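You operate a simulated robot arm through the tools that you are given. There is no shell and no other tool. Be economical: measure what you need, move in short steps, check, and stop when the job is done.

Carry out the task below with a simulated robot arm. There is one attempt and no reset: what you move stays moved.

## Task
Fold the opened quarter-yard cloth and put it in the drawer.
Fine: use both flaps and lay them flat again; shut the drawer.

The check looks at the end state, three seconds after you hand in, the way a careful person would. Anything else that was tipped, shoved, dropped, spilled or broken makes it a failure. Flat cloth is picked up by pressing the open fingertips on it (5 to 10 N) and closing them slowly along it; thin cloth reads only 2 to 8 mm in the jaws.

## Robot
A 6-joint arm with a two-finger parallel gripper, fixed in place. Base frame: the origin is at the foot of the arm, x ahead of it, y to its left, z up. Readings come in m, degrees, newtons and seconds.
With the tool pointing down near the work surface it reaches from about 0.28 to 0.68 m from the base axis. Its first joint turns from -166.0 to 166.0 degrees. Payload 4.1 kg.
The tool frame sits at the grasp point between the pads (the TCP): z along the fingers, y along the line on which they close. The tips reach 0.023 m beyond it. Largest opening 0.094 m; finger width 0.038, thickness 0.01; the body of the gripper, 0.054 by 0.096 m, starts 0.039 m behind the TCP.
Orientation is that of the tool frame in the base frame, as [roll, pitch, yaw] about the fixed x, y, z axes, in that order (R = Rz(yaw) Ry(pitch) Rx(roll)). With the fingers straight down and closing along the base's y, the tool's x points along the base's -x, its y along +y and its z along -z.

## Interface
- The arm moves only by the tool send_rows. Its argument "motion" is a list of rows, each a list of 3 entries, a list of its own where there are three numbers: the shift along the tool's x, y, z in m, then the turn, a rotation vector about the tool's x, y, z in degrees, then the gripper command, from -1 (shut) to 1 (fully open), values between in proportion. In form: [[[tx, ty, tz], [ax, ay, az], hand], ...]. A call has 1 to 8 rows; each row is the pose to reach, as a shift and turn from the pose commanded when the call began, along the tool's axes at that moment. Each row takes 0.2 s and may step no farther than 0.05 m and 8.6 degrees from the row before; otherwise, or with a gripper value out of range, the whole call is refused. A pose out of reach is approached as far as the arm can. The call stops where the force on the tool passes 90 N (or 10 N more than at its start, if that is more) or the arm is blocked; 0.2 s more then pass. Each finger travels about 0.045 m/s and halts on what it meets, pressing with about 40 N; the grip force reading is that of the motor and also rises with nothing between the fingers. The clock runs only during rows and for 0.2 s after the last one: add rows that repeat a pose to give the fingers time. The reply holds the time, the measured pose of the TCP, the force on the tool along the base axes, the opening and the grip force, in the units named above and with some noise.
- Cameras (640 x 400 px; columns grow to the right, rows downward): "scene" is fixed at [0.052, 0.4981, 1.604]; the picture's right is [-1.00, 0.03, 0.00], its down [0.02, 0.51, -0.86] and it looks along [-0.03, -0.86, -0.51] (base axes); focal length 353 px, centre (320, 200). "wrist" rides on the gripper at [0.086, 0.016, -0.074] in the tool frame; the picture's right is [-0.18, 0.98, 0.00], its down [-0.58, -0.11, -0.81] and it looks along [-0.79, -0.15, 0.59] (tool axes); focal length 243 px, centre (320, 200). There is no depth. A picture from a camera that has moved, and an enlarged one, comes with that camera's place and axes in the base frame and with its lens.
- get_image(camera): a new picture of that camera. The clock stands still meanwhile.
- slide_trunk(by): slides the trunk up (or, below 0, down) by that many m; the arm rides with it, the base frame stays. It gives what a move gives, with no picture.
- enlarge(camera, box): a new picture of the part [left, top, right, bottom] of that camera's present view, enlarged. The clock stands still meanwhile.
- close_job(): hands the job in; it is judged then, once.

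Go step by step. Nothing tells you positions but the pictures and the camera data: compare them with the known pose of the tool, close in by small moves and look again before you grip or let go. The budget is 120 turns and 64 pictures, counting those below and the enlarged ones. Unless the task says otherwise, let go and move clear before handing in, and close with one line.

The tools are called after "Request:" as a command line: name --argument value ..., lists and objects as JSON in quotes. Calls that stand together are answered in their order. send_rows: Moves the arm, as the interface text tells. Its arguments: {"type":"object","properties":{"motion":{"type":"array"}},"required":["motion"]} The other tools are called the same way: slide_trunk (by) slides the trunk up or down; get_image (camera) takes a picture; enlarge (camera, box) takes an enlarged picture of a part of a camera's view; close_job () hands the job in.

At the start:

```text
clock: 0.0
position: [0.3402, -0.1295, 1.338]
tool_rot: [179.9, 0.1, 180.0]
contact_force: [0.3, 0.0, 0.2]
opening: 0.094
grip_force: 0.0
trunk travel left (down, up): [-0.525, 0.065]
```

scene: 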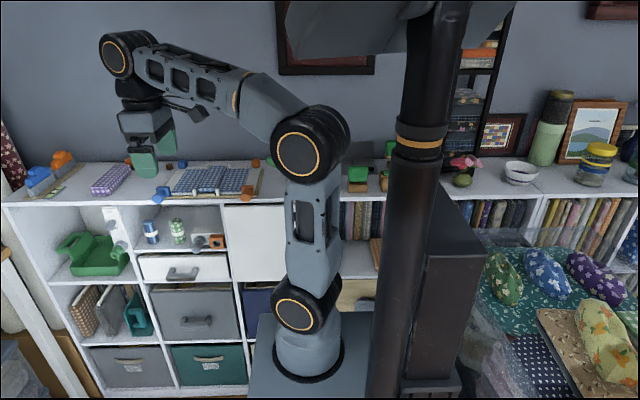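
wrist: 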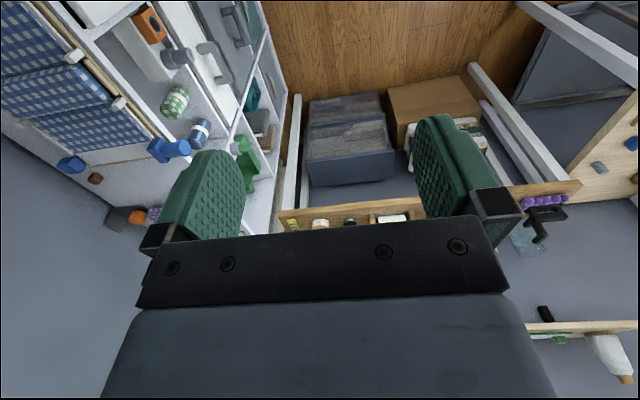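

The arm is above a shelf unit with a blue gingham cloth lying on a board on its top. I look closer at the cloth and the drawers.

Request:
enlarge --camera "scene" --box '[70, 140, 290, 278]'

Request:
enlarge --camera "scene" --box '[0, 200, 320, 400]'

```text
2.90 times, centred on (180, 209) of scene
camera zoom: at [0.052, 0.4981, 1.604], right [-1.0, 0.03, 0.0], down [0.02, 0.51, -0.86], along [-0.03, -0.86, -0.51], focal length 1024 px, centre (726, 174)
```

zoom: 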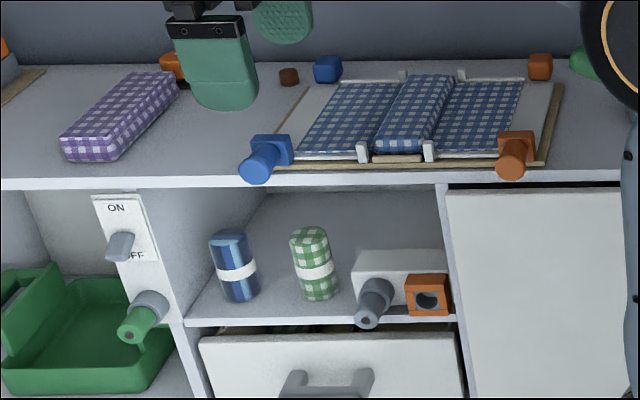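

```text
2.00 times, centred on (160, 300) of scene
camera zoom: at [0.052, 0.4981, 1.604], right [-1.0, 0.03, 0.0], down [0.02, 0.51, -0.86], along [-0.03, -0.86, -0.51], focal length 706 px, centre (640, 0)
```

zoom: 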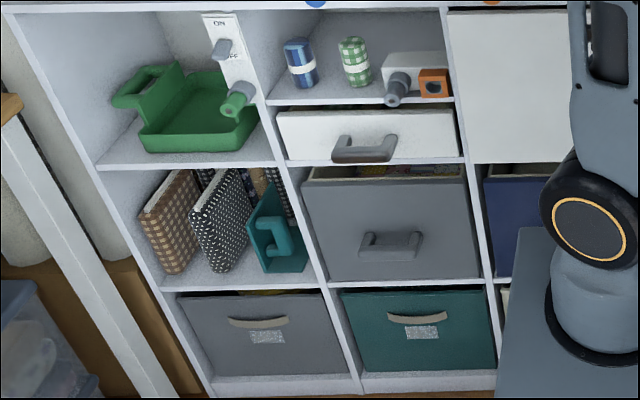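

I take the cloth to lie on a two-flap folding board on the shelf top, with a blue handle on one flap and an orange handle on the other. I turn the wrist so that its camera looks at the board.

Request:
send_rows --motion '[[[0, 0, 0], [0, 0, 8], 1], [[0, 0, 0], [0, 0, 16], 1], [[0, 0, 0], [0, 0, 24], 1], [[0, 0, 0], [0, 0, 32], 1], [[0, 0, 0], [0, 0, 40], 1], [[0, 0, 0], [0, 0, 48], 1], [[0, 0, 0], [0, 0, 56], 1], [[0, 0, 0], [0, 0, 64], 1]]'

Request:
send_rows --motion '[[[0, 0, 0], [0, 0, 8], 1], [[0, 0, 0], [0, 0, 16], 1], [[0, 0, 0], [0, 0, 24], 1], [[0, 0, 0], [0, 0, 26], 1]]'

Request:
get_image --camera "wrist"

Request:
get_image --camera "scene"

```text
clock: 1.8
position: [0.3391, -0.129, 1.3391]
tool_rot: [180.0, 0.0, 115.9]
contact_force: [-0.4, 0.2, -0.2]
opening: 0.094
grip_force: 0.1
trunk travel left (down, up): [-0.525, 0.065]
```

```text
clock: 2.8
position: [0.3391, -0.1291, 1.3375]
tool_rot: [-180.0, 0.0, 89.9]
contact_force: [-0.4, 0.0, -0.2]
opening: 0.0941
grip_force: 0.1
trunk travel left (down, up): [-0.525, 0.065]
```

```text
59 pictures are left
camera wrist: at [0.3552, -0.0434, 1.4116], right [0.98, -0.19, 0.0], down [-0.11, -0.58, 0.81], along [-0.15, -0.79, -0.59], focal length 243 px, centre (320, 200)
```

wrist: 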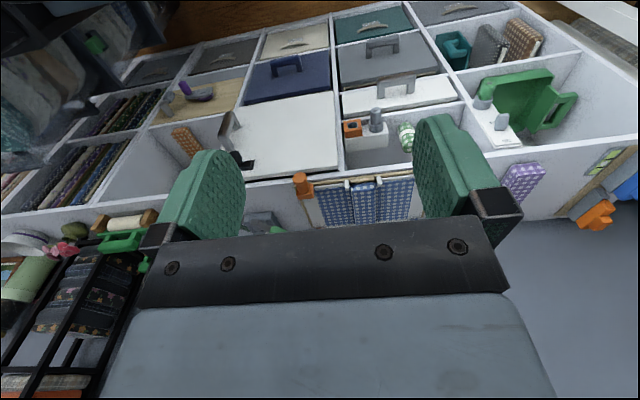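

```text
58 pictures are left
```

scene: 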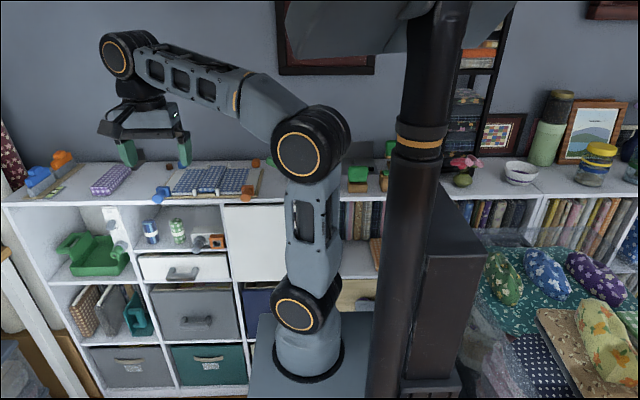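

The orange handle comes out near (0.24, -0.42, 1.085), the blue handle near (0.49, -0.41, 1.085), and the white drawer's handle near (0.50, -0.44, 0.75). I move the wrist camera above the board for a closer look.

Request:
send_rows --motion '[[[-0.04, 0.006, -0.02], [0, 0, 0], 1], [[-0.08, 0.012, -0.04], [0, 0, 0], 1], [[-0.12, 0.018, -0.06], [0, 0, 0], 1], [[-0.17, 0.026, -0.06], [0, 0, 0], 1]]'

Request:
enlarge --camera "wrist" --box '[220, 0, 460, 220]'

Request:
enlarge --camera "scene" --box '[130, 145, 290, 245]'

```text
refused: row 4 steps farther than a row can; nothing moved
```

```text
1.82 times, centred on (340, 110) of wrist
camera zoom: at [0.3552, -0.0434, 1.4116], right [0.98, -0.19, 0.0], down [-0.11, -0.58, 0.81], along [-0.15, -0.79, -0.59], focal length 441 px, centre (284, 364)
```

zoom: 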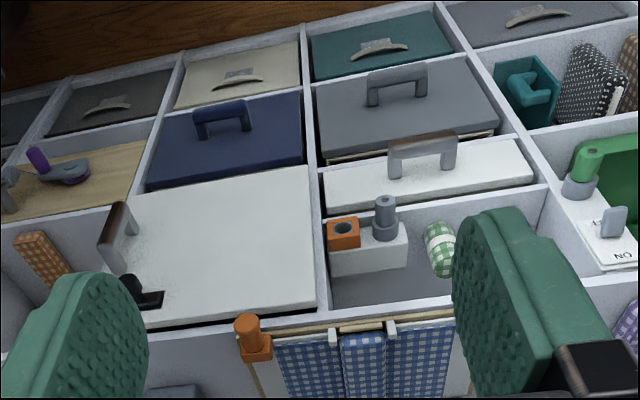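

```text
4.00 times, centred on (210, 195) of scene
camera zoom: at [0.052, 0.4981, 1.604], right [-1.0, 0.03, 0.0], down [0.02, 0.51, -0.86], along [-0.03, -0.86, -0.51], focal length 1413 px, centre (760, 220)
```

zoom: 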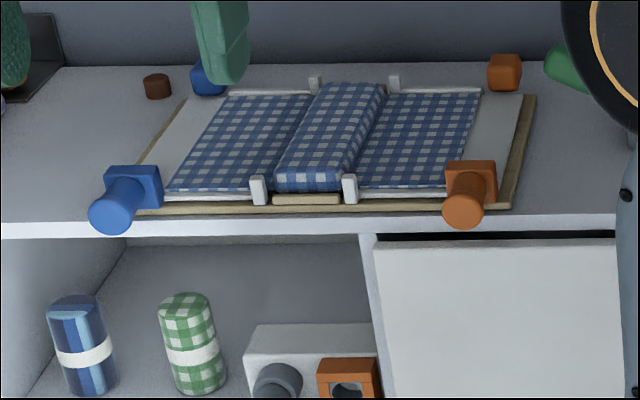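

The move was refused because the last step was too long. I resend it with shorter steps.

Request:
send_rows --motion '[[[-0.04, 0.006, -0.015], [0, 0, 0], 1], [[-0.08, 0.012, -0.03], [0, 0, 0], 1], [[-0.12, 0.018, -0.045], [0, 0, 0], 1], [[-0.15, 0.022, -0.06], [0, 0, 0], 1], [[-0.17, 0.026, -0.06], [0, 0, 0], 1]]'

Request:
get_image --camera "wrist"

```text
clock: 4.0
position: [0.3615, -0.2963, 1.3802]
tool_rot: [179.9, 0.1, 90.0]
contact_force: [-0.5, 0.3, 0.6]
opening: 0.0938
grip_force: 0.0
out of reach, approached as far as the arm can: row 4, 5
trunk travel left (down, up): [-0.525, 0.065]
```

```text
55 pictures are left
camera wrist: at [0.3775, -0.2082, 1.4539], right [0.98, -0.18, 0.0], down [-0.11, -0.58, 0.81], along [-0.15, -0.79, -0.59], focal length 243 px, centre (320, 200)
```

wrist: 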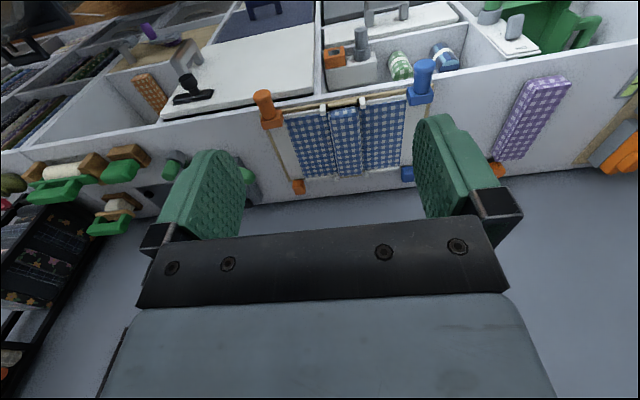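

The pegs stick out over the shelf's front edge near (0.245, -0.42) and (0.494, -0.42), at about z 1.085, and the flap hinges run along y near x 0.35 and 0.40. I go above the orange peg first.

Request:
send_rows --motion '[[[-0.017, -0.0166, 0.033], [0, 0, 0], 1], [[-0.034, -0.033, 0.066], [0, 0, 0], 1], [[-0.051, -0.05, 0.099], [0, 0, 0], 1], [[-0.068, -0.0666, 0.132], [0, 0, 0], 1], [[-0.085, -0.083, 0.165], [0, 0, 0], 1], [[-0.102, -0.1, 0.198], [0, 0, 0], 1], [[-0.119, -0.1165, 0.22], [0, 0, 0], 1]]'

Request:
get_image --camera "wrist"

Request:
enlarge --camera "scene" --box '[130, 130, 290, 230]'

```text
clock: 5.6
position: [0.244, -0.4139, 1.1584]
tool_rot: [-179.9, 0.0, 90.0]
contact_force: [0.4, 0.1, 0.1]
opening: 0.0939
grip_force: 0.0
trunk travel left (down, up): [-0.525, 0.065]
```

```text
54 pictures are left
camera wrist: at [0.2603, -0.3268, 1.2335], right [0.98, -0.18, 0.0], down [-0.11, -0.58, 0.81], along [-0.15, -0.79, -0.59], focal length 243 px, centre (320, 200)
```

wrist: 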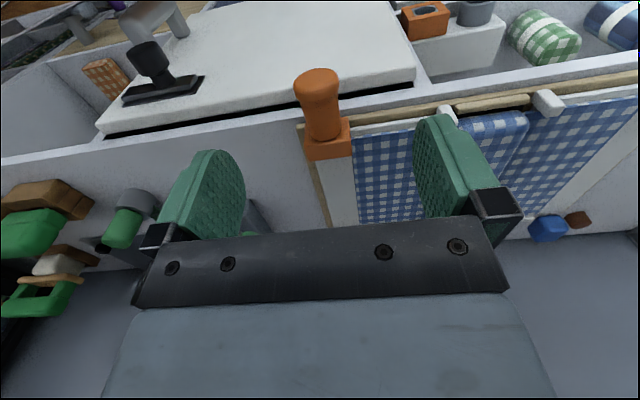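

```text
4.00 times, centred on (210, 180) of scene
camera zoom: at [0.052, 0.4981, 1.604], right [-1.0, 0.03, 0.0], down [0.02, 0.51, -0.86], along [-0.03, -0.86, -0.51], focal length 1413 px, centre (760, 280)
```

zoom: 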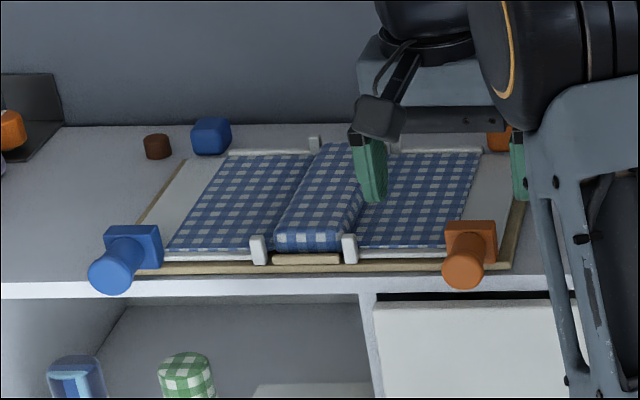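

The orange peg measures as x 0.241, y from -0.405 to -0.45, and centre z 1.077. I lower the open fingers around it and close.

Request:
send_rows --motion '[[[-0.001, -0.003, 0.035], [0, 0, 0], 1], [[-0.001, -0.003, 0.068], [0, 0, 0], 1], [[-0.001, -0.003, 0.07], [0, 0, 0], 0.2], [[-0.001, -0.003, 0.07], [0, 0, 0], -0.2], [[-0.001, -0.003, 0.07], [0, 0, 0], -0.5], [[-0.001, -0.003, 0.07], [0, 0, 0], -0.8], [[-0.001, -0.003, 0.07], [0, 0, 0], -1], [[-0.001, -0.003, 0.07], [0, 0, 0], -1]]'

Request:
get_image --camera "wrist"

```text
clock: 7.4
position: [0.2433, -0.4148, 1.0899]
tool_rot: [180.0, -0.2, 90.0]
contact_force: [7.2, -1.1, 0.8]
opening: 0.0261
grip_force: 44.9
trunk travel left (down, up): [-0.525, 0.065]
```

```text
52 pictures are left
camera wrist: at [0.2584, -0.3274, 1.1644], right [0.98, -0.18, 0.0], down [-0.11, -0.58, 0.81], along [-0.15, -0.79, -0.59], focal length 243 px, centre (320, 200)
```

wrist: 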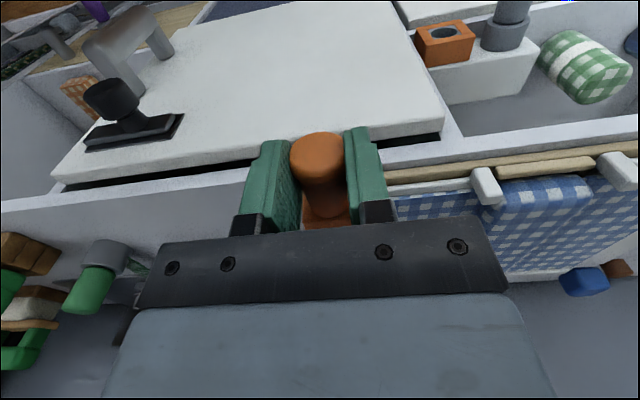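

The grip is on the peg, with a 26 mm opening. I lift it along an arc about the hinge, taken as x 0.335 with radius 0.092, and check the force.

Request:
send_rows --motion '[[[0, 0.0004, -0.008], [0, 0, 0], -1], [[0, 0.0014, -0.016], [0, 0, 0], -1], [[0, 0.0031, -0.024], [0, 0, 0], -1], [[0, 0.0055, -0.0315], [0, 0, 0], -1], [[0, 0.0086, -0.039], [0, 0, 0], -1], [[0, 0.0123, -0.046], [0, 0, 0], -1]]'

Request:
enlarge --camera "scene" --box '[130, 130, 290, 230]'

```text
clock: 8.8
position: [0.2542, -0.414, 1.1363]
tool_rot: [-180.0, -0.1, 89.9]
contact_force: [13.3, 0.1, -8.0]
opening: 0.0262
grip_force: 45.0
trunk travel left (down, up): [-0.525, 0.065]
```

```text
4.00 times, centred on (210, 180) of scene
camera zoom: at [0.052, 0.4981, 1.604], right [-1.0, 0.03, 0.0], down [0.02, 0.51, -0.86], along [-0.03, -0.86, -0.51], focal length 1413 px, centre (760, 280)
```

zoom: 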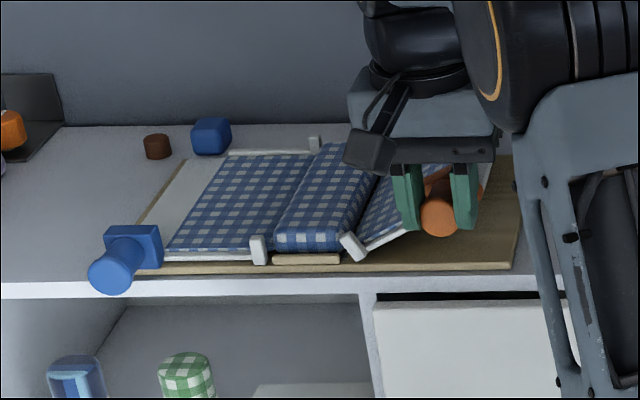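

The flap is rising cleanly about 30° with low forces. I continue the arc past vertical.

Request:
send_rows --motion '[[[0, 0.01, -0.0128], [0, 0, 0], -1], [[0, 0.0215, -0.0239], [0, 0, 0], -1], [[0, 0.0345, -0.0329], [0, 0, 0], -1], [[0, 0.049, -0.0396], [0, 0, 0], -1], [[0, 0.064, -0.0436], [0, 0, 0], -1], [[0, 0.08, -0.045], [0, 0, 0], -1], [[0, 0.095, -0.0436], [0, 0, 0], -1]]'

Request:
enlarge --camera "scene" --box '[130, 130, 290, 230]'

```text
clock: 10.4
position: [0.3488, -0.4131, 1.1816]
tool_rot: [179.8, 0.3, 90.0]
contact_force: [4.0, -9.1, 30.7]
opening: 0.0245
grip_force: 45.3
trunk travel left (down, up): [-0.525, 0.065]
```

```text
4.00 times, centred on (210, 180) of scene
camera zoom: at [0.052, 0.4981, 1.604], right [-1.0, 0.03, 0.0], down [0.02, 0.51, -0.86], along [-0.03, -0.86, -0.51], focal length 1413 px, centre (760, 280)
```

zoom: 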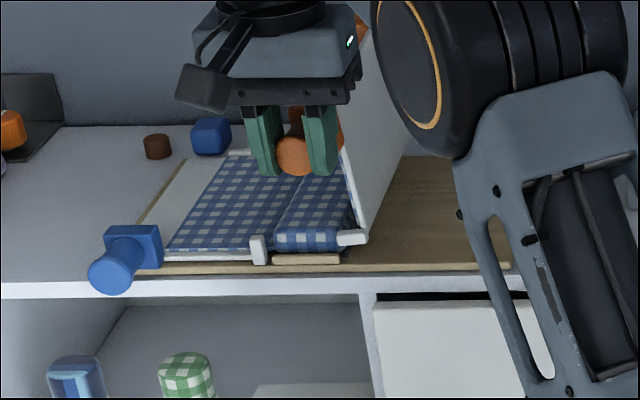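

The flap is past vertical. I continue down on the far side with a slight downward bias.

Request:
send_rows --motion '[[[0, 0.015, 0.008], [0, 0, 0], -1], [[0, 0.0285, 0.015], [0, 0, 0], -1], [[0, 0.041, 0.024], [0, 0, 0], -1], [[0, 0.052, 0.035], [0, 0, 0], -1], [[0, 0.061, 0.048], [0, 0, 0], -1], [[0, 0.067, 0.0615], [0, 0, 0], -1]]'

Request:
enlarge --camera "scene" --box '[130, 130, 290, 230]'

```text
clock: 11.8
position: [0.4231, -0.4111, 1.1202]
tool_rot: [179.6, 0.4, 90.3]
contact_force: [52.7, -1.6, 30.0]
opening: 0.0254
grip_force: 45.0
trunk travel left (down, up): [-0.525, 0.065]
```

```text
4.00 times, centred on (210, 180) of scene
camera zoom: at [0.052, 0.4981, 1.604], right [-1.0, 0.03, 0.0], down [0.02, 0.51, -0.86], along [-0.03, -0.86, -0.51], focal length 1413 px, centre (760, 280)
```

zoom: 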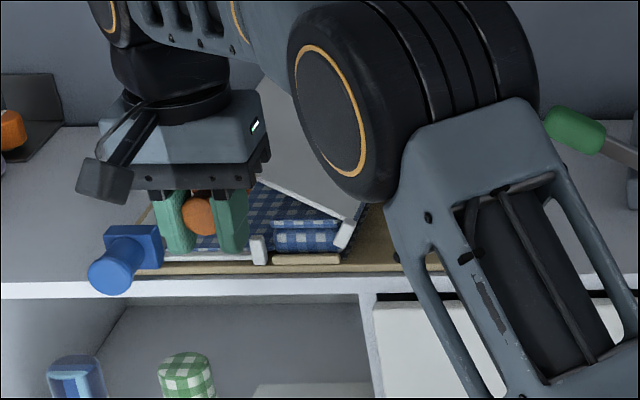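

The flap is about 155° over and the arm is being pulled toward +x, so my arc was slightly small. I shift +x and finish lowering.

Request:
send_rows --motion '[[[0, 0.008, 0.002], [0, 0, 0], -1], [[0, 0.011, 0.008], [0, 0, 0], -1], [[0, 0.014, 0.014], [0, 0, 0], -1], [[0, 0.016, 0.019], [0, 0, 0], -1]]'

Request:
enlarge --camera "scene" --box '[130, 130, 290, 230]'

Request:
get_image --camera "wrist"

```text
clock: 12.8
position: [0.4233, -0.4138, 1.1046]
tool_rot: [180.0, 0.3, 89.8]
contact_force: [-24.3, -2.0, 35.0]
opening: 0.0252
grip_force: 44.8
trunk travel left (down, up): [-0.525, 0.065]
```

```text
4.00 times, centred on (210, 180) of scene
camera zoom: at [0.052, 0.4981, 1.604], right [-1.0, 0.03, 0.0], down [0.02, 0.51, -0.86], along [-0.03, -0.86, -0.51], focal length 1413 px, centre (760, 280)
```

zoom: 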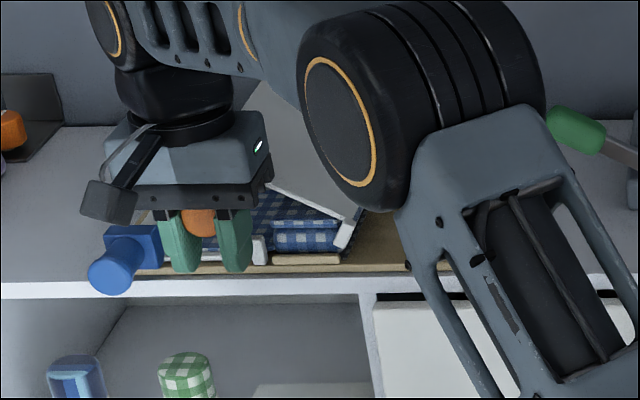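

```text
47 pictures are left
camera wrist: at [0.4399, -0.3266, 1.1772], right [0.98, -0.19, 0.0], down [-0.11, -0.58, 0.81], along [-0.15, -0.8, -0.59], focal length 243 px, centre (320, 200)
```

wrist: 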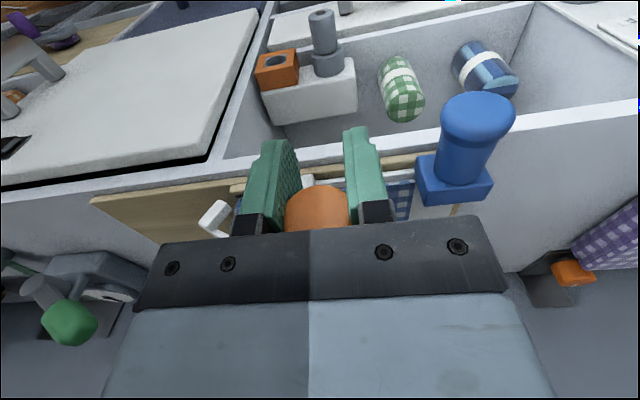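

The flap has come to rest about 155° over, on the thick cloth stack, and the peg slipped up in the fingers under load. A fit of the arc gives the hinge centre at (0.337, 1.082) with radius 0.094. I regrip the peg higher and bring the flap back.

Request:
send_rows --motion '[[[0, -0.004, 0], [0, 0, 0], -0.25], [[0, -0.008, 0], [0, 0, 0], -0.2], [[0, -0.008, -0.015], [0, 0, 0], -0.2], [[0, -0.008, -0.03], [0, 0, 0], -0.2], [[0, -0.008, -0.031], [0, 0, 0], -0.6], [[0, -0.008, -0.031], [0, 0, 0], -1], [[0, -0.008, -0.031], [0, 0, 0], -1]]'

Request:
enlarge --camera "scene" --box '[130, 130, 290, 230]'

```text
clock: 14.4
position: [0.4215, -0.4131, 1.1299]
tool_rot: [-179.9, -0.1, 89.9]
contact_force: [-7.6, 3.0, -5.0]
opening: 0.0252
grip_force: 45.4
trunk travel left (down, up): [-0.525, 0.065]
```

```text
4.00 times, centred on (210, 180) of scene
camera zoom: at [0.052, 0.4981, 1.604], right [-1.0, 0.03, 0.0], down [0.02, 0.51, -0.86], along [-0.03, -0.86, -0.51], focal length 1413 px, centre (760, 280)
```

zoom: 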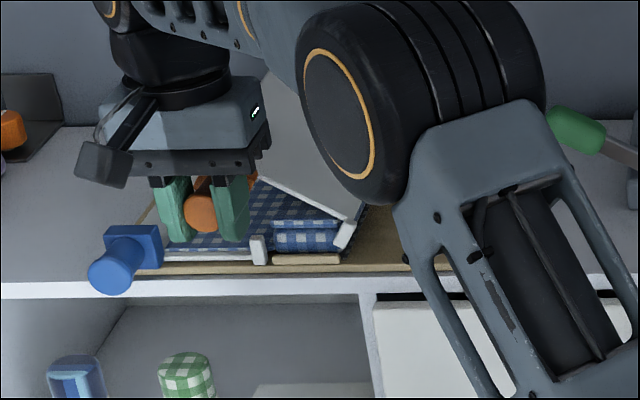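

The peg is regripped. I swing the flap back along the fitted arc.

Request:
send_rows --motion '[[[0, -0.0118, -0.0177], [0, 0, 0], -1], [[0, -0.0299, -0.0343], [0, 0, 0], -1], [[0, -0.0517, -0.0456], [0, 0, 0], -1], [[0, -0.0756, -0.0509], [0, 0, 0], -1], [[0, -0.1001, -0.0499], [0, 0, 0], -1], [[0, -0.1235, -0.0425], [0, 0, 0], -1], [[0, -0.1442, -0.0293], [0, 0, 0], -1], [[0, -0.1589, -0.0139], [0, 0, 0], -1]]'

Request:
enlarge --camera "scene" --box '[130, 130, 290, 230]'

```text
clock: 16.2
position: [0.2656, -0.4135, 1.1432]
tool_rot: [180.0, 0.1, 90.0]
contact_force: [14.0, 1.8, -11.6]
opening: 0.0255
grip_force: 44.6
trunk travel left (down, up): [-0.525, 0.065]
```

```text
4.00 times, centred on (210, 180) of scene
camera zoom: at [0.052, 0.4981, 1.604], right [-1.0, 0.03, 0.0], down [0.02, 0.51, -0.86], along [-0.03, -0.86, -0.51], focal length 1413 px, centre (760, 280)
```

zoom: 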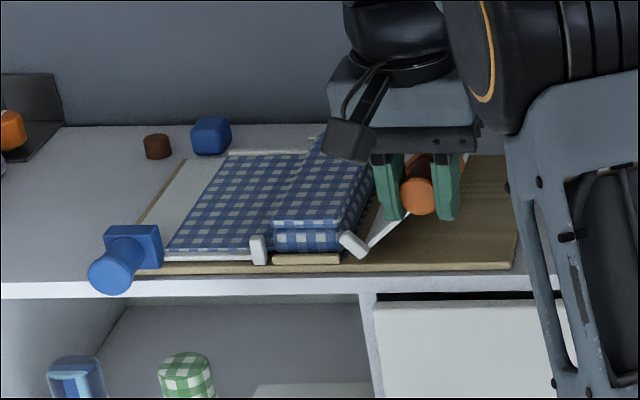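

The orange-side cloth is folded over neatly. I lower the flap flat and release it.

Request:
send_rows --motion '[[[0, -0.006, 0.009], [0, 0, 0], -1], [[0, -0.0105, 0.018], [0, 0, 0], -1], [[0, -0.014, 0.027], [0, 0, 0], -1], [[0, -0.0165, 0.036], [0, 0, 0], -1], [[0, -0.0185, 0.045], [0, 0, 0], -1], [[0, -0.019, 0.053], [0, 0, 0], -1], [[0, -0.019, 0.055], [0, 0, 0], -1]]'

Request:
send_rows --motion '[[[0, 0, 0], [0, 0, 0], -0.4], [[0, 0, 0], [0, 0, 0], 0], [[0, 0, 0], [0, 0, 0], 0], [[0, 0, -0.03], [0, 0, 0], 0], [[0, 0, -0.07], [0, 0, 0], 0.2]]'

Request:
enlarge --camera "scene" --box '[130, 130, 290, 230]'

```text
clock: 17.8
position: [0.2441, -0.4139, 1.0886]
tool_rot: [-180.0, 0.1, 89.9]
contact_force: [-8.3, 7.6, 1.3]
opening: 0.0255
grip_force: 45.1
trunk travel left (down, up): [-0.525, 0.065]
```

```text
clock: 19.0
position: [0.2433, -0.4125, 1.1592]
tool_rot: [-180.0, 0.0, 90.0]
contact_force: [-0.2, 0.1, 0.2]
opening: 0.0563
grip_force: 0.1
trunk travel left (down, up): [-0.525, 0.065]
```

```text
4.00 times, centred on (210, 180) of scene
camera zoom: at [0.052, 0.4981, 1.604], right [-1.0, 0.03, 0.0], down [0.02, 0.51, -0.86], along [-0.03, -0.86, -0.51], focal length 1413 px, centre (760, 280)
```

zoom: 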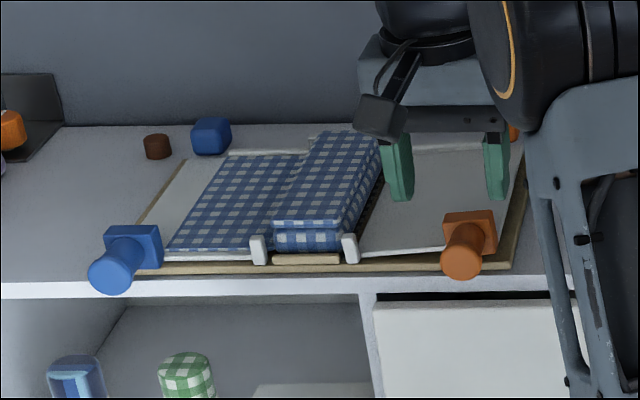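

The orange flap sits a few millimetres high. I close the fingers and press its peg gently down to flat.

Request:
send_rows --motion '[[[0, 0, 0], [0, 0, 0], -1], [[-0.01, 0, 0], [0, 0, 0], -1], [[-0.01, 0, 0], [0, 0, 0], -1], [[-0.01, 0, 0.02], [0, 0, 0], -1], [[-0.01, 0, 0.035], [0, 0, 0], -1], [[-0.01, 0, 0.041], [0, 0, 0], -1], [[-0.01, 0, 0.045], [0, 0, 0], -1], [[-0.01, 0, 0.048], [0, 0, 0], -1]]'

Request:
enlarge --camera "scene" --box '[130, 130, 290, 230]'

```text
clock: 20.8
position: [0.2441, -0.424, 1.1134]
tool_rot: [179.8, 0.3, 90.0]
contact_force: [-0.4, 1.2, 17.8]
opening: 0.0
grip_force: 40.5
trunk travel left (down, up): [-0.525, 0.065]
```

```text
4.00 times, centred on (210, 180) of scene
camera zoom: at [0.052, 0.4981, 1.604], right [-1.0, 0.03, 0.0], down [0.02, 0.51, -0.86], along [-0.03, -0.86, -0.51], focal length 1413 px, centre (760, 280)
```

zoom: 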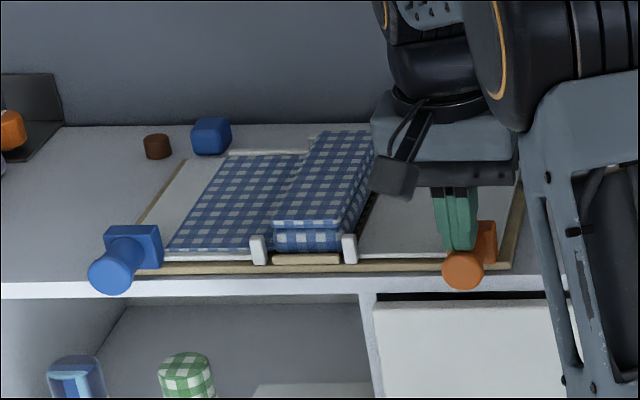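

The orange flap is flat again. I move over the blue peg near (0.497, -0.414) and open the fingers.

Request:
send_rows --motion '[[[0.008, 0.0, -0.045], [0, 0, 0], -1], [[0.01, 0.04, -0.06], [0, 0, 0], 0], [[0.01, 0.085, -0.06], [0, 0, 0], 0.5], [[0.01, 0.13, -0.06], [0, 0, 0], 0.6], [[0.01, 0.175, -0.06], [0, 0, 0], 0.6], [[0.01, 0.22, -0.06], [0, 0, 0], 0.6], [[0.01, 0.255, -0.06], [0, 0, 0], 0.6], [[0.01, 0.255, -0.05], [0, 0, 0], 0.6]]'

Request:
get_image --camera "wrist"

```text
clock: 22.6
position: [0.502, -0.4158, 1.1608]
tool_rot: [-180.0, 0.0, 90.0]
contact_force: [0.4, -0.5, -0.3]
opening: 0.0753
grip_force: 0.0
out of reach, approached as far as the arm can: row 7
trunk travel left (down, up): [-0.525, 0.065]
```

```text
42 pictures are left
camera wrist: at [0.518, -0.3287, 1.2347], right [0.98, -0.19, 0.0], down [-0.11, -0.58, 0.81], along [-0.15, -0.79, -0.59], focal length 243 px, centre (320, 200)
```

wrist: 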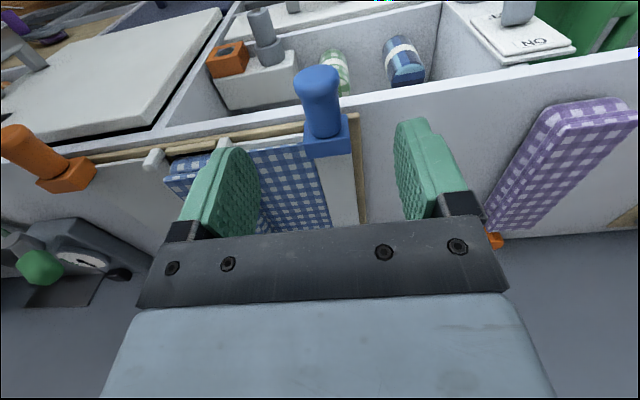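

The blue peg sits at about x 0.5015, the same relation to the tool as the orange one had. I descend and grip it.

Request:
send_rows --motion '[[[0.001, 0, 0.035], [0, 0, 0], 0.6], [[0.001, 0, 0.068], [0, 0, 0], 0.6], [[0.001, 0, 0.0705], [0, 0, 0], 0.2], [[0.001, 0, 0.0705], [0, 0, 0], -0.2], [[0.001, 0, 0.0705], [0, 0, 0], -0.5], [[0.001, 0, 0.0705], [0, 0, 0], -0.8], [[0.001, 0, 0.0705], [0, 0, 0], -1], [[0.001, 0, 0.0705], [0, 0, 0], -1]]'

Request:
send_rows --motion '[[[0, -0.0004, -0.008], [0, 0, 0], -1], [[0, -0.0014, -0.016], [0, 0, 0], -1], [[0, -0.0031, -0.024], [0, 0, 0], -1], [[0, -0.0055, -0.0315], [0, 0, 0], -1], [[0, -0.0086, -0.039], [0, 0, 0], -1], [[0, -0.0123, -0.046], [0, 0, 0], -1]]'

Request:
enlarge --camera "scene" --box '[130, 130, 290, 230]'

```text
clock: 24.4
position: [0.5225, -0.4268, 1.0954]
tool_rot: [-179.9, -0.1, 90.3]
contact_force: [39.5, -0.3, 2.5]
opening: 0.0001
grip_force: 40.1
out of reach, approached as far as the arm can: row 1, 2, 3, 4, 5, 6, 7, 8
trunk travel left (down, up): [-0.525, 0.065]
```

```text
clock: 25.8
position: [0.5012, -0.4261, 1.1447]
tool_rot: [179.9, 0.2, 89.9]
contact_force: [33.2, -6.5, 25.2]
opening: 0.0
grip_force: 39.7
out of reach, approached as far as the arm can: row 5
trunk travel left (down, up): [-0.525, 0.065]
```

```text
4.00 times, centred on (210, 180) of scene
camera zoom: at [0.052, 0.4981, 1.604], right [-1.0, 0.03, 0.0], down [0.02, 0.51, -0.86], along [-0.03, -0.86, -0.51], focal length 1413 px, centre (760, 280)
```

zoom: 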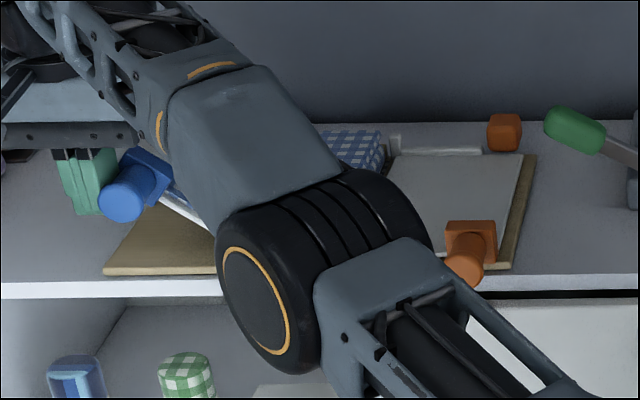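

The blue approach hit the edge of the reach. The fingers closed beside the peg and are now pushing the flap up from outside at about 30°. Pushing from there is usable, so I keep following the arc in small steps.

Request:
send_rows --motion '[[[0, -0.007, -0.01], [0, 0, 0], -1], [[0, -0.015, -0.019], [0, 0, 0], -1], [[0, -0.024, -0.027], [0, 0, 0], -1], [[0, -0.0345, -0.033], [0, 0, 0], -1], [[0, -0.046, -0.037], [0, 0, 0], -1]]'

Request:
enlarge --camera "scene" --box '[130, 130, 290, 230]'

```text
clock: 27.0
position: [0.4548, -0.4278, 1.182]
tool_rot: [-180.0, 0.0, 89.9]
contact_force: [0.1, 0.5, -0.8]
opening: 0.0001
grip_force: 40.2
trunk travel left (down, up): [-0.525, 0.065]
```

```text
4.00 times, centred on (210, 180) of scene
camera zoom: at [0.052, 0.4981, 1.604], right [-1.0, 0.03, 0.0], down [0.02, 0.51, -0.86], along [-0.03, -0.86, -0.51], focal length 1413 px, centre (760, 280)
```

zoom: 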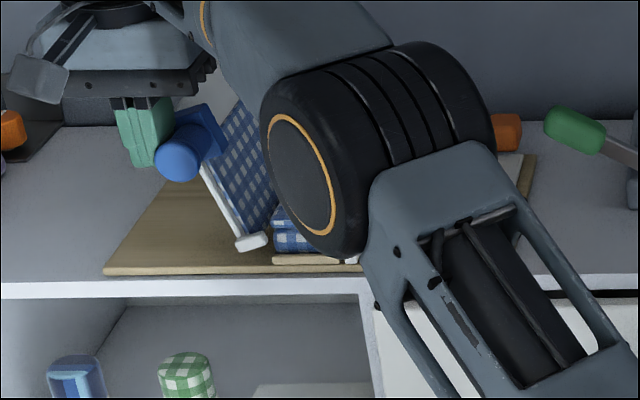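

The flap is up at about 75° with almost no contact force. I keep pushing gently past vertical.

Request:
send_rows --motion '[[[0, -0.008, -0.002], [0, 0, 0], -1], [[0, -0.016, -0.004], [0, 0, 0], -1], [[0, -0.024, -0.004], [0, 0, 0], -1]]'

Request:
enlarge --camera "scene" --box '[130, 130, 290, 230]'

```text
clock: 27.8
position: [0.4313, -0.4269, 1.1868]
tool_rot: [180.0, 0.0, 90.0]
contact_force: [-0.7, -0.6, 0.1]
opening: 0.0
grip_force: 40.3
trunk travel left (down, up): [-0.525, 0.065]
```

```text
4.00 times, centred on (210, 180) of scene
camera zoom: at [0.052, 0.4981, 1.604], right [-1.0, 0.03, 0.0], down [0.02, 0.51, -0.86], along [-0.03, -0.86, -0.51], focal length 1413 px, centre (760, 280)
```

zoom: 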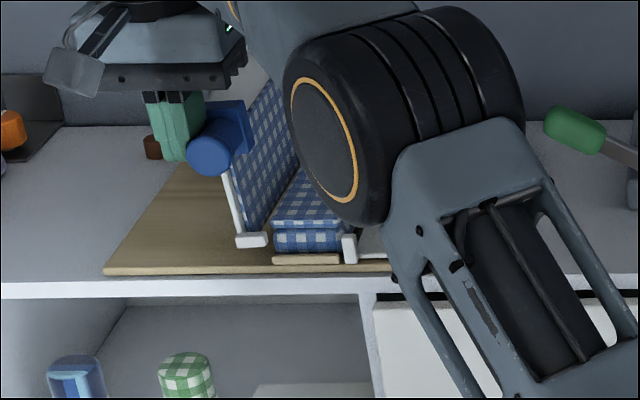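

The flap stands near vertical with friction holding it. I keep pushing it over from the outside.

Request:
send_rows --motion '[[[0, -0.012, 0], [0, 0, 0], -1], [[0, -0.024, 0.002], [0, 0, 0], -1], [[0, -0.036, 0.006], [0, 0, 0], -1], [[0, -0.048, 0.011], [0, 0, 0], -1], [[0, -0.06, 0.018], [0, 0, 0], -1], [[0, -0.07, 0.026], [0, 0, 0], -1]]'

Request:
enlarge --camera "scene" --box '[130, 130, 290, 230]'

Request:
get_image --camera "wrist"

```text
clock: 29.2
position: [0.363, -0.4286, 1.1614]
tool_rot: [-180.0, 0.0, 90.0]
contact_force: [-0.2, 3.6, 1.5]
opening: 0.0002
grip_force: 39.9
trunk travel left (down, up): [-0.525, 0.065]
```

```text
4.00 times, centred on (210, 180) of scene
camera zoom: at [0.052, 0.4981, 1.604], right [-1.0, 0.03, 0.0], down [0.02, 0.51, -0.86], along [-0.03, -0.86, -0.51], focal length 1413 px, centre (760, 280)
```

zoom: 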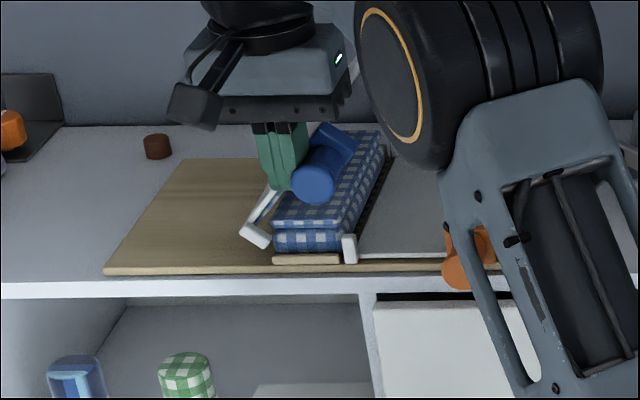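

```text
37 pictures are left
camera wrist: at [0.3783, -0.3424, 1.2362], right [0.98, -0.18, 0.0], down [-0.11, -0.58, 0.81], along [-0.15, -0.79, -0.59], focal length 243 px, centre (320, 200)
```

wrist: 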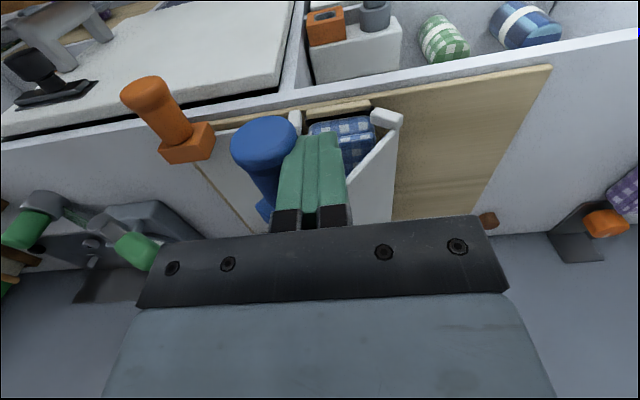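

The blue flap is at about 134° and holding. I come up, open, and grip the peg from above at x 0.336.

Request:
send_rows --motion '[[[0.004, 0.005, -0.03], [0, 0, 0], -1], [[0.012, 0, -0.07], [0, 0, 0], -0.5], [[0.012, -0.026, -0.07], [0, 0, 0], 0], [[0.012, -0.026, -0.07], [0, 0, 0], 0.3], [[0.012, -0.026, -0.035], [0, 0, 0], 0.3], [[0.012, -0.026, 0.0], [0, 0, 0], 0.3]]'

Request:
enlarge --camera "scene" --box '[130, 130, 290, 230]'

```text
clock: 30.6
position: [0.3358, -0.4153, 1.1633]
tool_rot: [-180.0, 0.1, 89.9]
contact_force: [0.2, 0.3, 0.4]
opening: 0.0611
grip_force: 0.0
trunk travel left (down, up): [-0.525, 0.065]
```

```text
4.00 times, centred on (210, 180) of scene
camera zoom: at [0.052, 0.4981, 1.604], right [-1.0, 0.03, 0.0], down [0.02, 0.51, -0.86], along [-0.03, -0.86, -0.51], focal length 1413 px, centre (760, 280)
```

zoom: 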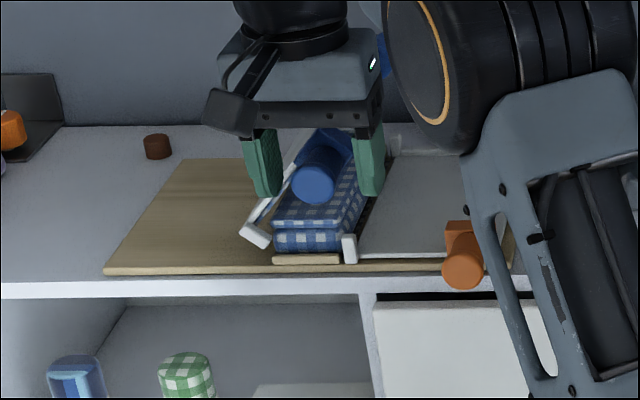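

The fingers straddle the blue peg. I close and press the flap down until it resists.

Request:
send_rows --motion '[[[0, 0, 0.003], [0, 0, 0], -0.2], [[0, 0, 0.003], [0, 0, 0], -0.6], [[0, 0, 0.003], [0, 0, 0], -1], [[0, 0, 0.003], [0, 0, 0], -1], [[0, -0.005, 0.009], [0, 0, 0], -1], [[0, -0.01, 0.016], [0, 0, 0], -1], [[0, -0.014, 0.023], [0, 0, 0], -1]]'

Request:
enlarge --camera "scene" --box '[130, 130, 290, 230]'

```text
clock: 32.2
position: [0.3202, -0.4159, 1.1386]
tool_rot: [-180.0, 0.0, 89.9]
contact_force: [-8.9, -2.1, 5.0]
opening: 0.0254
grip_force: 44.9
trunk travel left (down, up): [-0.525, 0.065]
```

```text
4.00 times, centred on (210, 180) of scene
camera zoom: at [0.052, 0.4981, 1.604], right [-1.0, 0.03, 0.0], down [0.02, 0.51, -0.86], along [-0.03, -0.86, -0.51], focal length 1413 px, centre (760, 280)
```

zoom: 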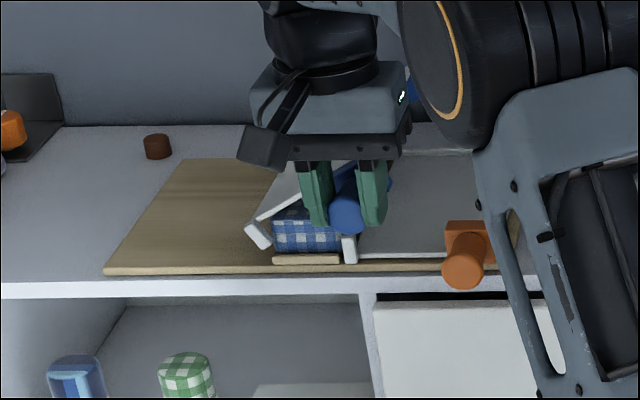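

Forces are still low, so I push a little further until there is firm resistance.

Request:
send_rows --motion '[[[0, -0.002, 0.004], [0, 0, 0], -1], [[0, -0.004, 0.008], [0, 0, 0], -1], [[0, -0.006, 0.013], [0, 0, 0], -1]]'

Request:
enlarge --camera "scene" --box '[130, 130, 290, 230]'

```text
clock: 33.0
position: [0.3189, -0.4146, 1.1266]
tool_rot: [179.7, 0.4, 90.1]
contact_force: [23.6, -1.5, 32.5]
opening: 0.0255
grip_force: 44.8
trunk travel left (down, up): [-0.525, 0.065]
```

```text
4.00 times, centred on (210, 180) of scene
camera zoom: at [0.052, 0.4981, 1.604], right [-1.0, 0.03, 0.0], down [0.02, 0.51, -0.86], along [-0.03, -0.86, -0.51], focal length 1413 px, centre (760, 280)
```

zoom: 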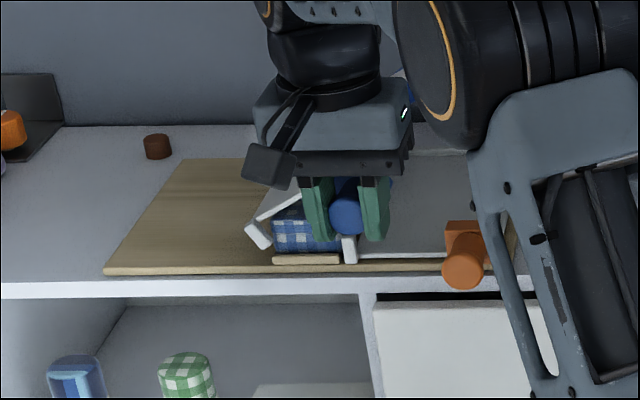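

The flap is fully folded over and at its stop. I open the fingers, raise the trunk for better reach on the blue side, then regrip.

Request:
send_rows --motion '[[[0, 0, 0], [0, 0, 0], -0.2], [[0, 0, 0], [0, 0, 0], 0.3], [[0, 0, 0], [0, 0, 0], 0.3]]'

Request:
slide_trunk --by 0.064

Request:
enlarge --camera "scene" --box '[130, 130, 290, 230]'

```text
clock: 33.8
position: [0.3149, -0.4162, 1.125]
tool_rot: [-179.9, -0.1, 90.0]
contact_force: [-0.5, 0.2, -0.4]
opening: 0.0613
grip_force: 0.1
trunk travel left (down, up): [-0.525, 0.065]
```

```text
clock: 34.8
position: [0.3143, -0.4165, 1.1895]
tool_rot: [-180.0, 0.0, 90.0]
contact_force: [-0.2, -0.4, 0.1]
opening: 0.0611
grip_force: 0.1
trunk travel left (down, up): [-0.589, 0.001]
```

```text
4.00 times, centred on (210, 180) of scene
camera zoom: at [0.052, 0.4981, 1.604], right [-1.0, 0.03, 0.0], down [0.02, 0.51, -0.86], along [-0.03, -0.86, -0.51], focal length 1413 px, centre (760, 280)
```

zoom: 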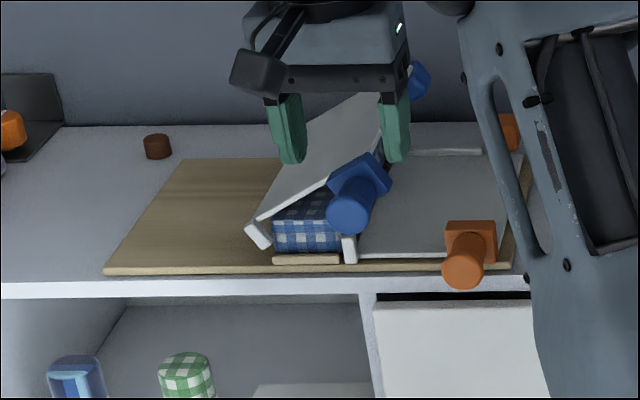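

The flap rests about 150° over. I descend, regrip a bit higher on the peg and check.

Request:
send_rows --motion '[[[0, 0.004, 0.03], [0, 0, 0], 0.3], [[0, 0.004, 0.052], [0, 0, 0], 0.3], [[0, 0.004, 0.052], [0, 0, 0], -0.2], [[0, 0.004, 0.052], [0, 0, 0], -0.6], [[0, 0.004, 0.052], [0, 0, 0], -1], [[0, 0.004, 0.052], [0, 0, 0], -1]]'

```text
clock: 36.2
position: [0.3193, -0.4147, 1.137]
tool_rot: [179.9, 0.0, 90.0]
contact_force: [6.3, -0.4, -2.7]
opening: 0.0257
grip_force: 44.8
trunk travel left (down, up): [-0.589, 0.001]
```

The grip is good. I swing the blue flap back.

Request:
send_rows --motion '[[[0, 0.0113, -0.0164], [0, 0, 0], -1], [[0, 0.0297, -0.0332], [0, 0, 0], -1], [[0, 0.0518, -0.0447], [0, 0, 0], -1], [[0, 0.0762, -0.0501], [0, 0, 0], -1], [[0, 0.1011, -0.049], [0, 0, 0], -1], [[0, 0.1249, -0.0416], [0, 0, 0], -1], [[0, 0.1459, -0.0282], [0, 0, 0], -1], [[0, 0.1598, -0.0138], [0, 0, 0], -1]]'

Request:
enlarge --camera "scene" --box '[130, 130, 290, 230]'

```text
clock: 38.0
position: [0.478, -0.4145, 1.1519]
tool_rot: [-179.9, 0.1, 89.9]
contact_force: [-3.4, 8.4, -3.1]
opening: 0.0253
grip_force: 45.4
trunk travel left (down, up): [-0.589, 0.001]
```

```text
4.00 times, centred on (210, 180) of scene
camera zoom: at [0.052, 0.4981, 1.604], right [-1.0, 0.03, 0.0], down [0.02, 0.51, -0.86], along [-0.03, -0.86, -0.51], focal length 1413 px, centre (760, 280)
```

zoom: 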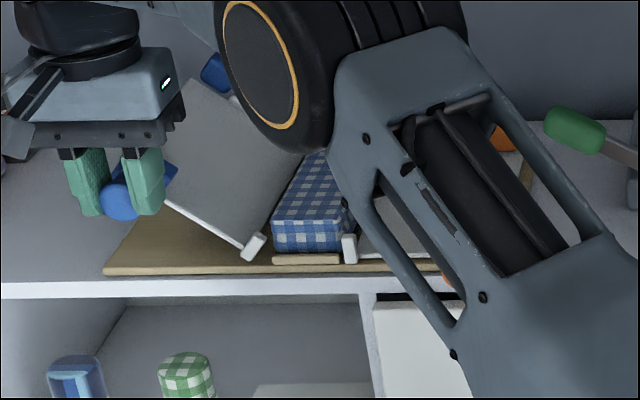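

The cloth stays folded and the flap is coming back. I lower it the rest of the way.

Request:
send_rows --motion '[[[0, 0.0057, -0.0], [0, 0, 0], -1], [[0, 0.0085, 0.013], [0, 0, 0], -1], [[0, 0.0125, 0.021], [0, 0, 0], -1], [[0, 0.0157, 0.03], [0, 0, 0], -1], [[0, 0.018, 0.04], [0, 0, 0], -1], [[0, 0.0195, 0.05], [0, 0, 0], -1], [[0, 0.02, 0.059], [0, 0, 0], -1], [[0, 0.02, 0.062], [0, 0, 0], -1]]'

Request:
enlarge --camera "scene" --box '[130, 130, 290, 230]'

```text
clock: 39.8
position: [0.5015, -0.4149, 1.0896]
tool_rot: [179.9, 0.0, 90.1]
contact_force: [15.3, -2.8, 5.0]
opening: 0.0253
grip_force: 44.4
trunk travel left (down, up): [-0.589, 0.001]
```

```text
4.00 times, centred on (210, 180) of scene
camera zoom: at [0.052, 0.4981, 1.604], right [-1.0, 0.03, 0.0], down [0.02, 0.51, -0.86], along [-0.03, -0.86, -0.51], focal length 1413 px, centre (760, 280)
```

zoom: 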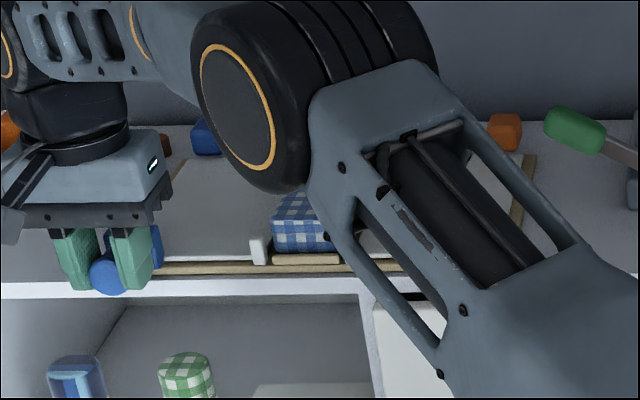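

The flap looks flat. I release the peg, lift clear, and move toward the cloth to check it all.

Request:
send_rows --motion '[[[0, 0, 0], [0, 0, 0], -0.2], [[0, 0, 0], [0, 0, 0], 0.2], [[0, 0, 0], [0, 0, 0], 0.2], [[0, 0, -0.04], [0, 0, 0], 0.2], [[0, 0, -0.085], [0, 0, 0], 0.4], [[0.03, -0.03, -0.1], [0, 0, 0], 0.8], [[0.06, -0.05, -0.12], [0, 0, 0], 1], [[0.08, -0.075, -0.14], [0, 0, 0], 1]]'

Request:
send_rows --motion '[[[0.02, -0.03, -0.02], [0, 0, 0], 1], [[0.04, -0.055, -0.04], [0, 0, 0], 1]]'

Request:
get_image --camera "wrist"

Request:
enlarge --camera "scene" --box '[130, 130, 290, 230]'

```text
clock: 41.6
position: [0.4254, -0.3375, 1.2317]
tool_rot: [-179.9, -0.1, 89.9]
contact_force: [0.7, 0.2, 0.6]
opening: 0.094
grip_force: 0.1
trunk travel left (down, up): [-0.589, 0.001]
```

```text
clock: 42.2
position: [0.3669, -0.298, 1.2698]
tool_rot: [180.0, 0.0, 90.0]
contact_force: [0.3, -0.5, 0.5]
opening: 0.0936
grip_force: 0.2
trunk travel left (down, up): [-0.589, 0.001]
```

```text
30 pictures are left
camera wrist: at [0.3833, -0.2109, 1.3433], right [0.98, -0.18, 0.0], down [-0.11, -0.58, 0.81], along [-0.15, -0.79, -0.59], focal length 243 px, centre (320, 200)
```

wrist: 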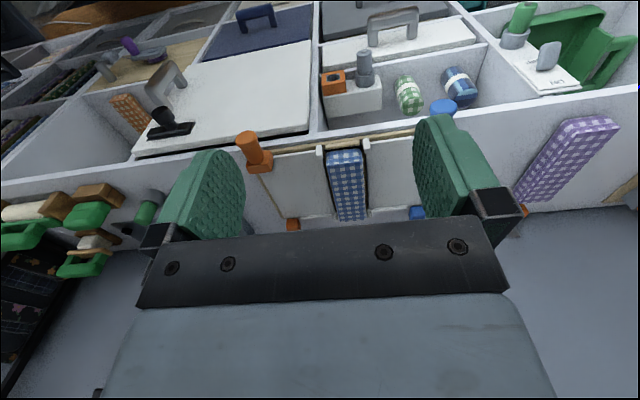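

```text
4.00 times, centred on (210, 180) of scene
camera zoom: at [0.052, 0.4981, 1.604], right [-1.0, 0.03, 0.0], down [0.02, 0.51, -0.86], along [-0.03, -0.86, -0.51], focal length 1413 px, centre (760, 280)
```

zoom: 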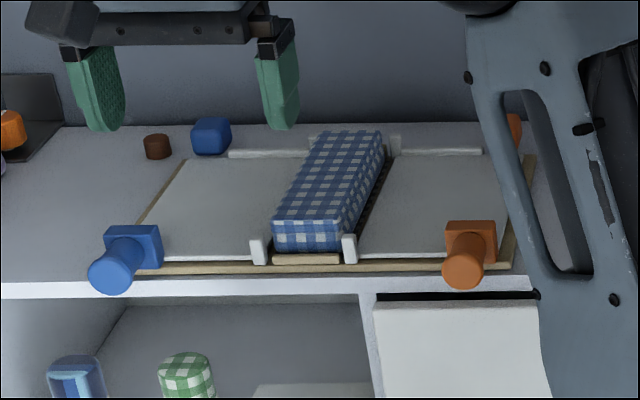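

Both flaps are flat and the cloth lies folded on the centre strip. Now I study the drawers before moving the cloth.

Request:
enlarge --camera "wrist" --box '[200, 0, 520, 150]'

Request:
enlarge --camera "scene" --box '[125, 210, 265, 300]'

```text
2.00 times, centred on (360, 75) of wrist
camera zoom: at [0.3833, -0.2109, 1.3433], right [0.98, -0.18, 0.0], down [-0.11, -0.58, 0.81], along [-0.15, -0.79, -0.59], focal length 485 px, centre (240, 450)
```

zoom: 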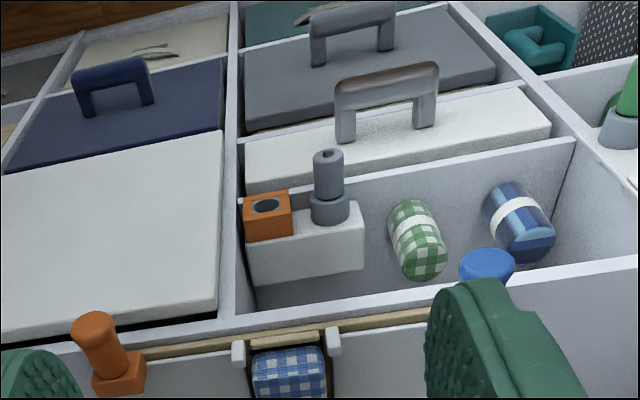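

```text
4.44 times, centred on (195, 255) of scene
camera zoom: at [0.052, 0.4981, 1.604], right [-1.0, 0.03, 0.0], down [0.02, 0.51, -0.86], along [-0.03, -0.86, -0.51], focal length 1570 px, centre (876, -44)
```

zoom: 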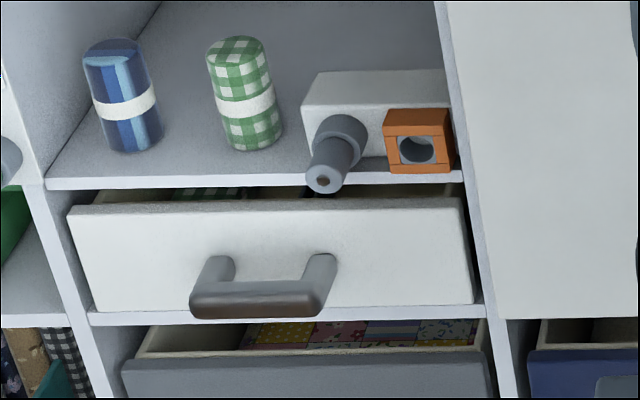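

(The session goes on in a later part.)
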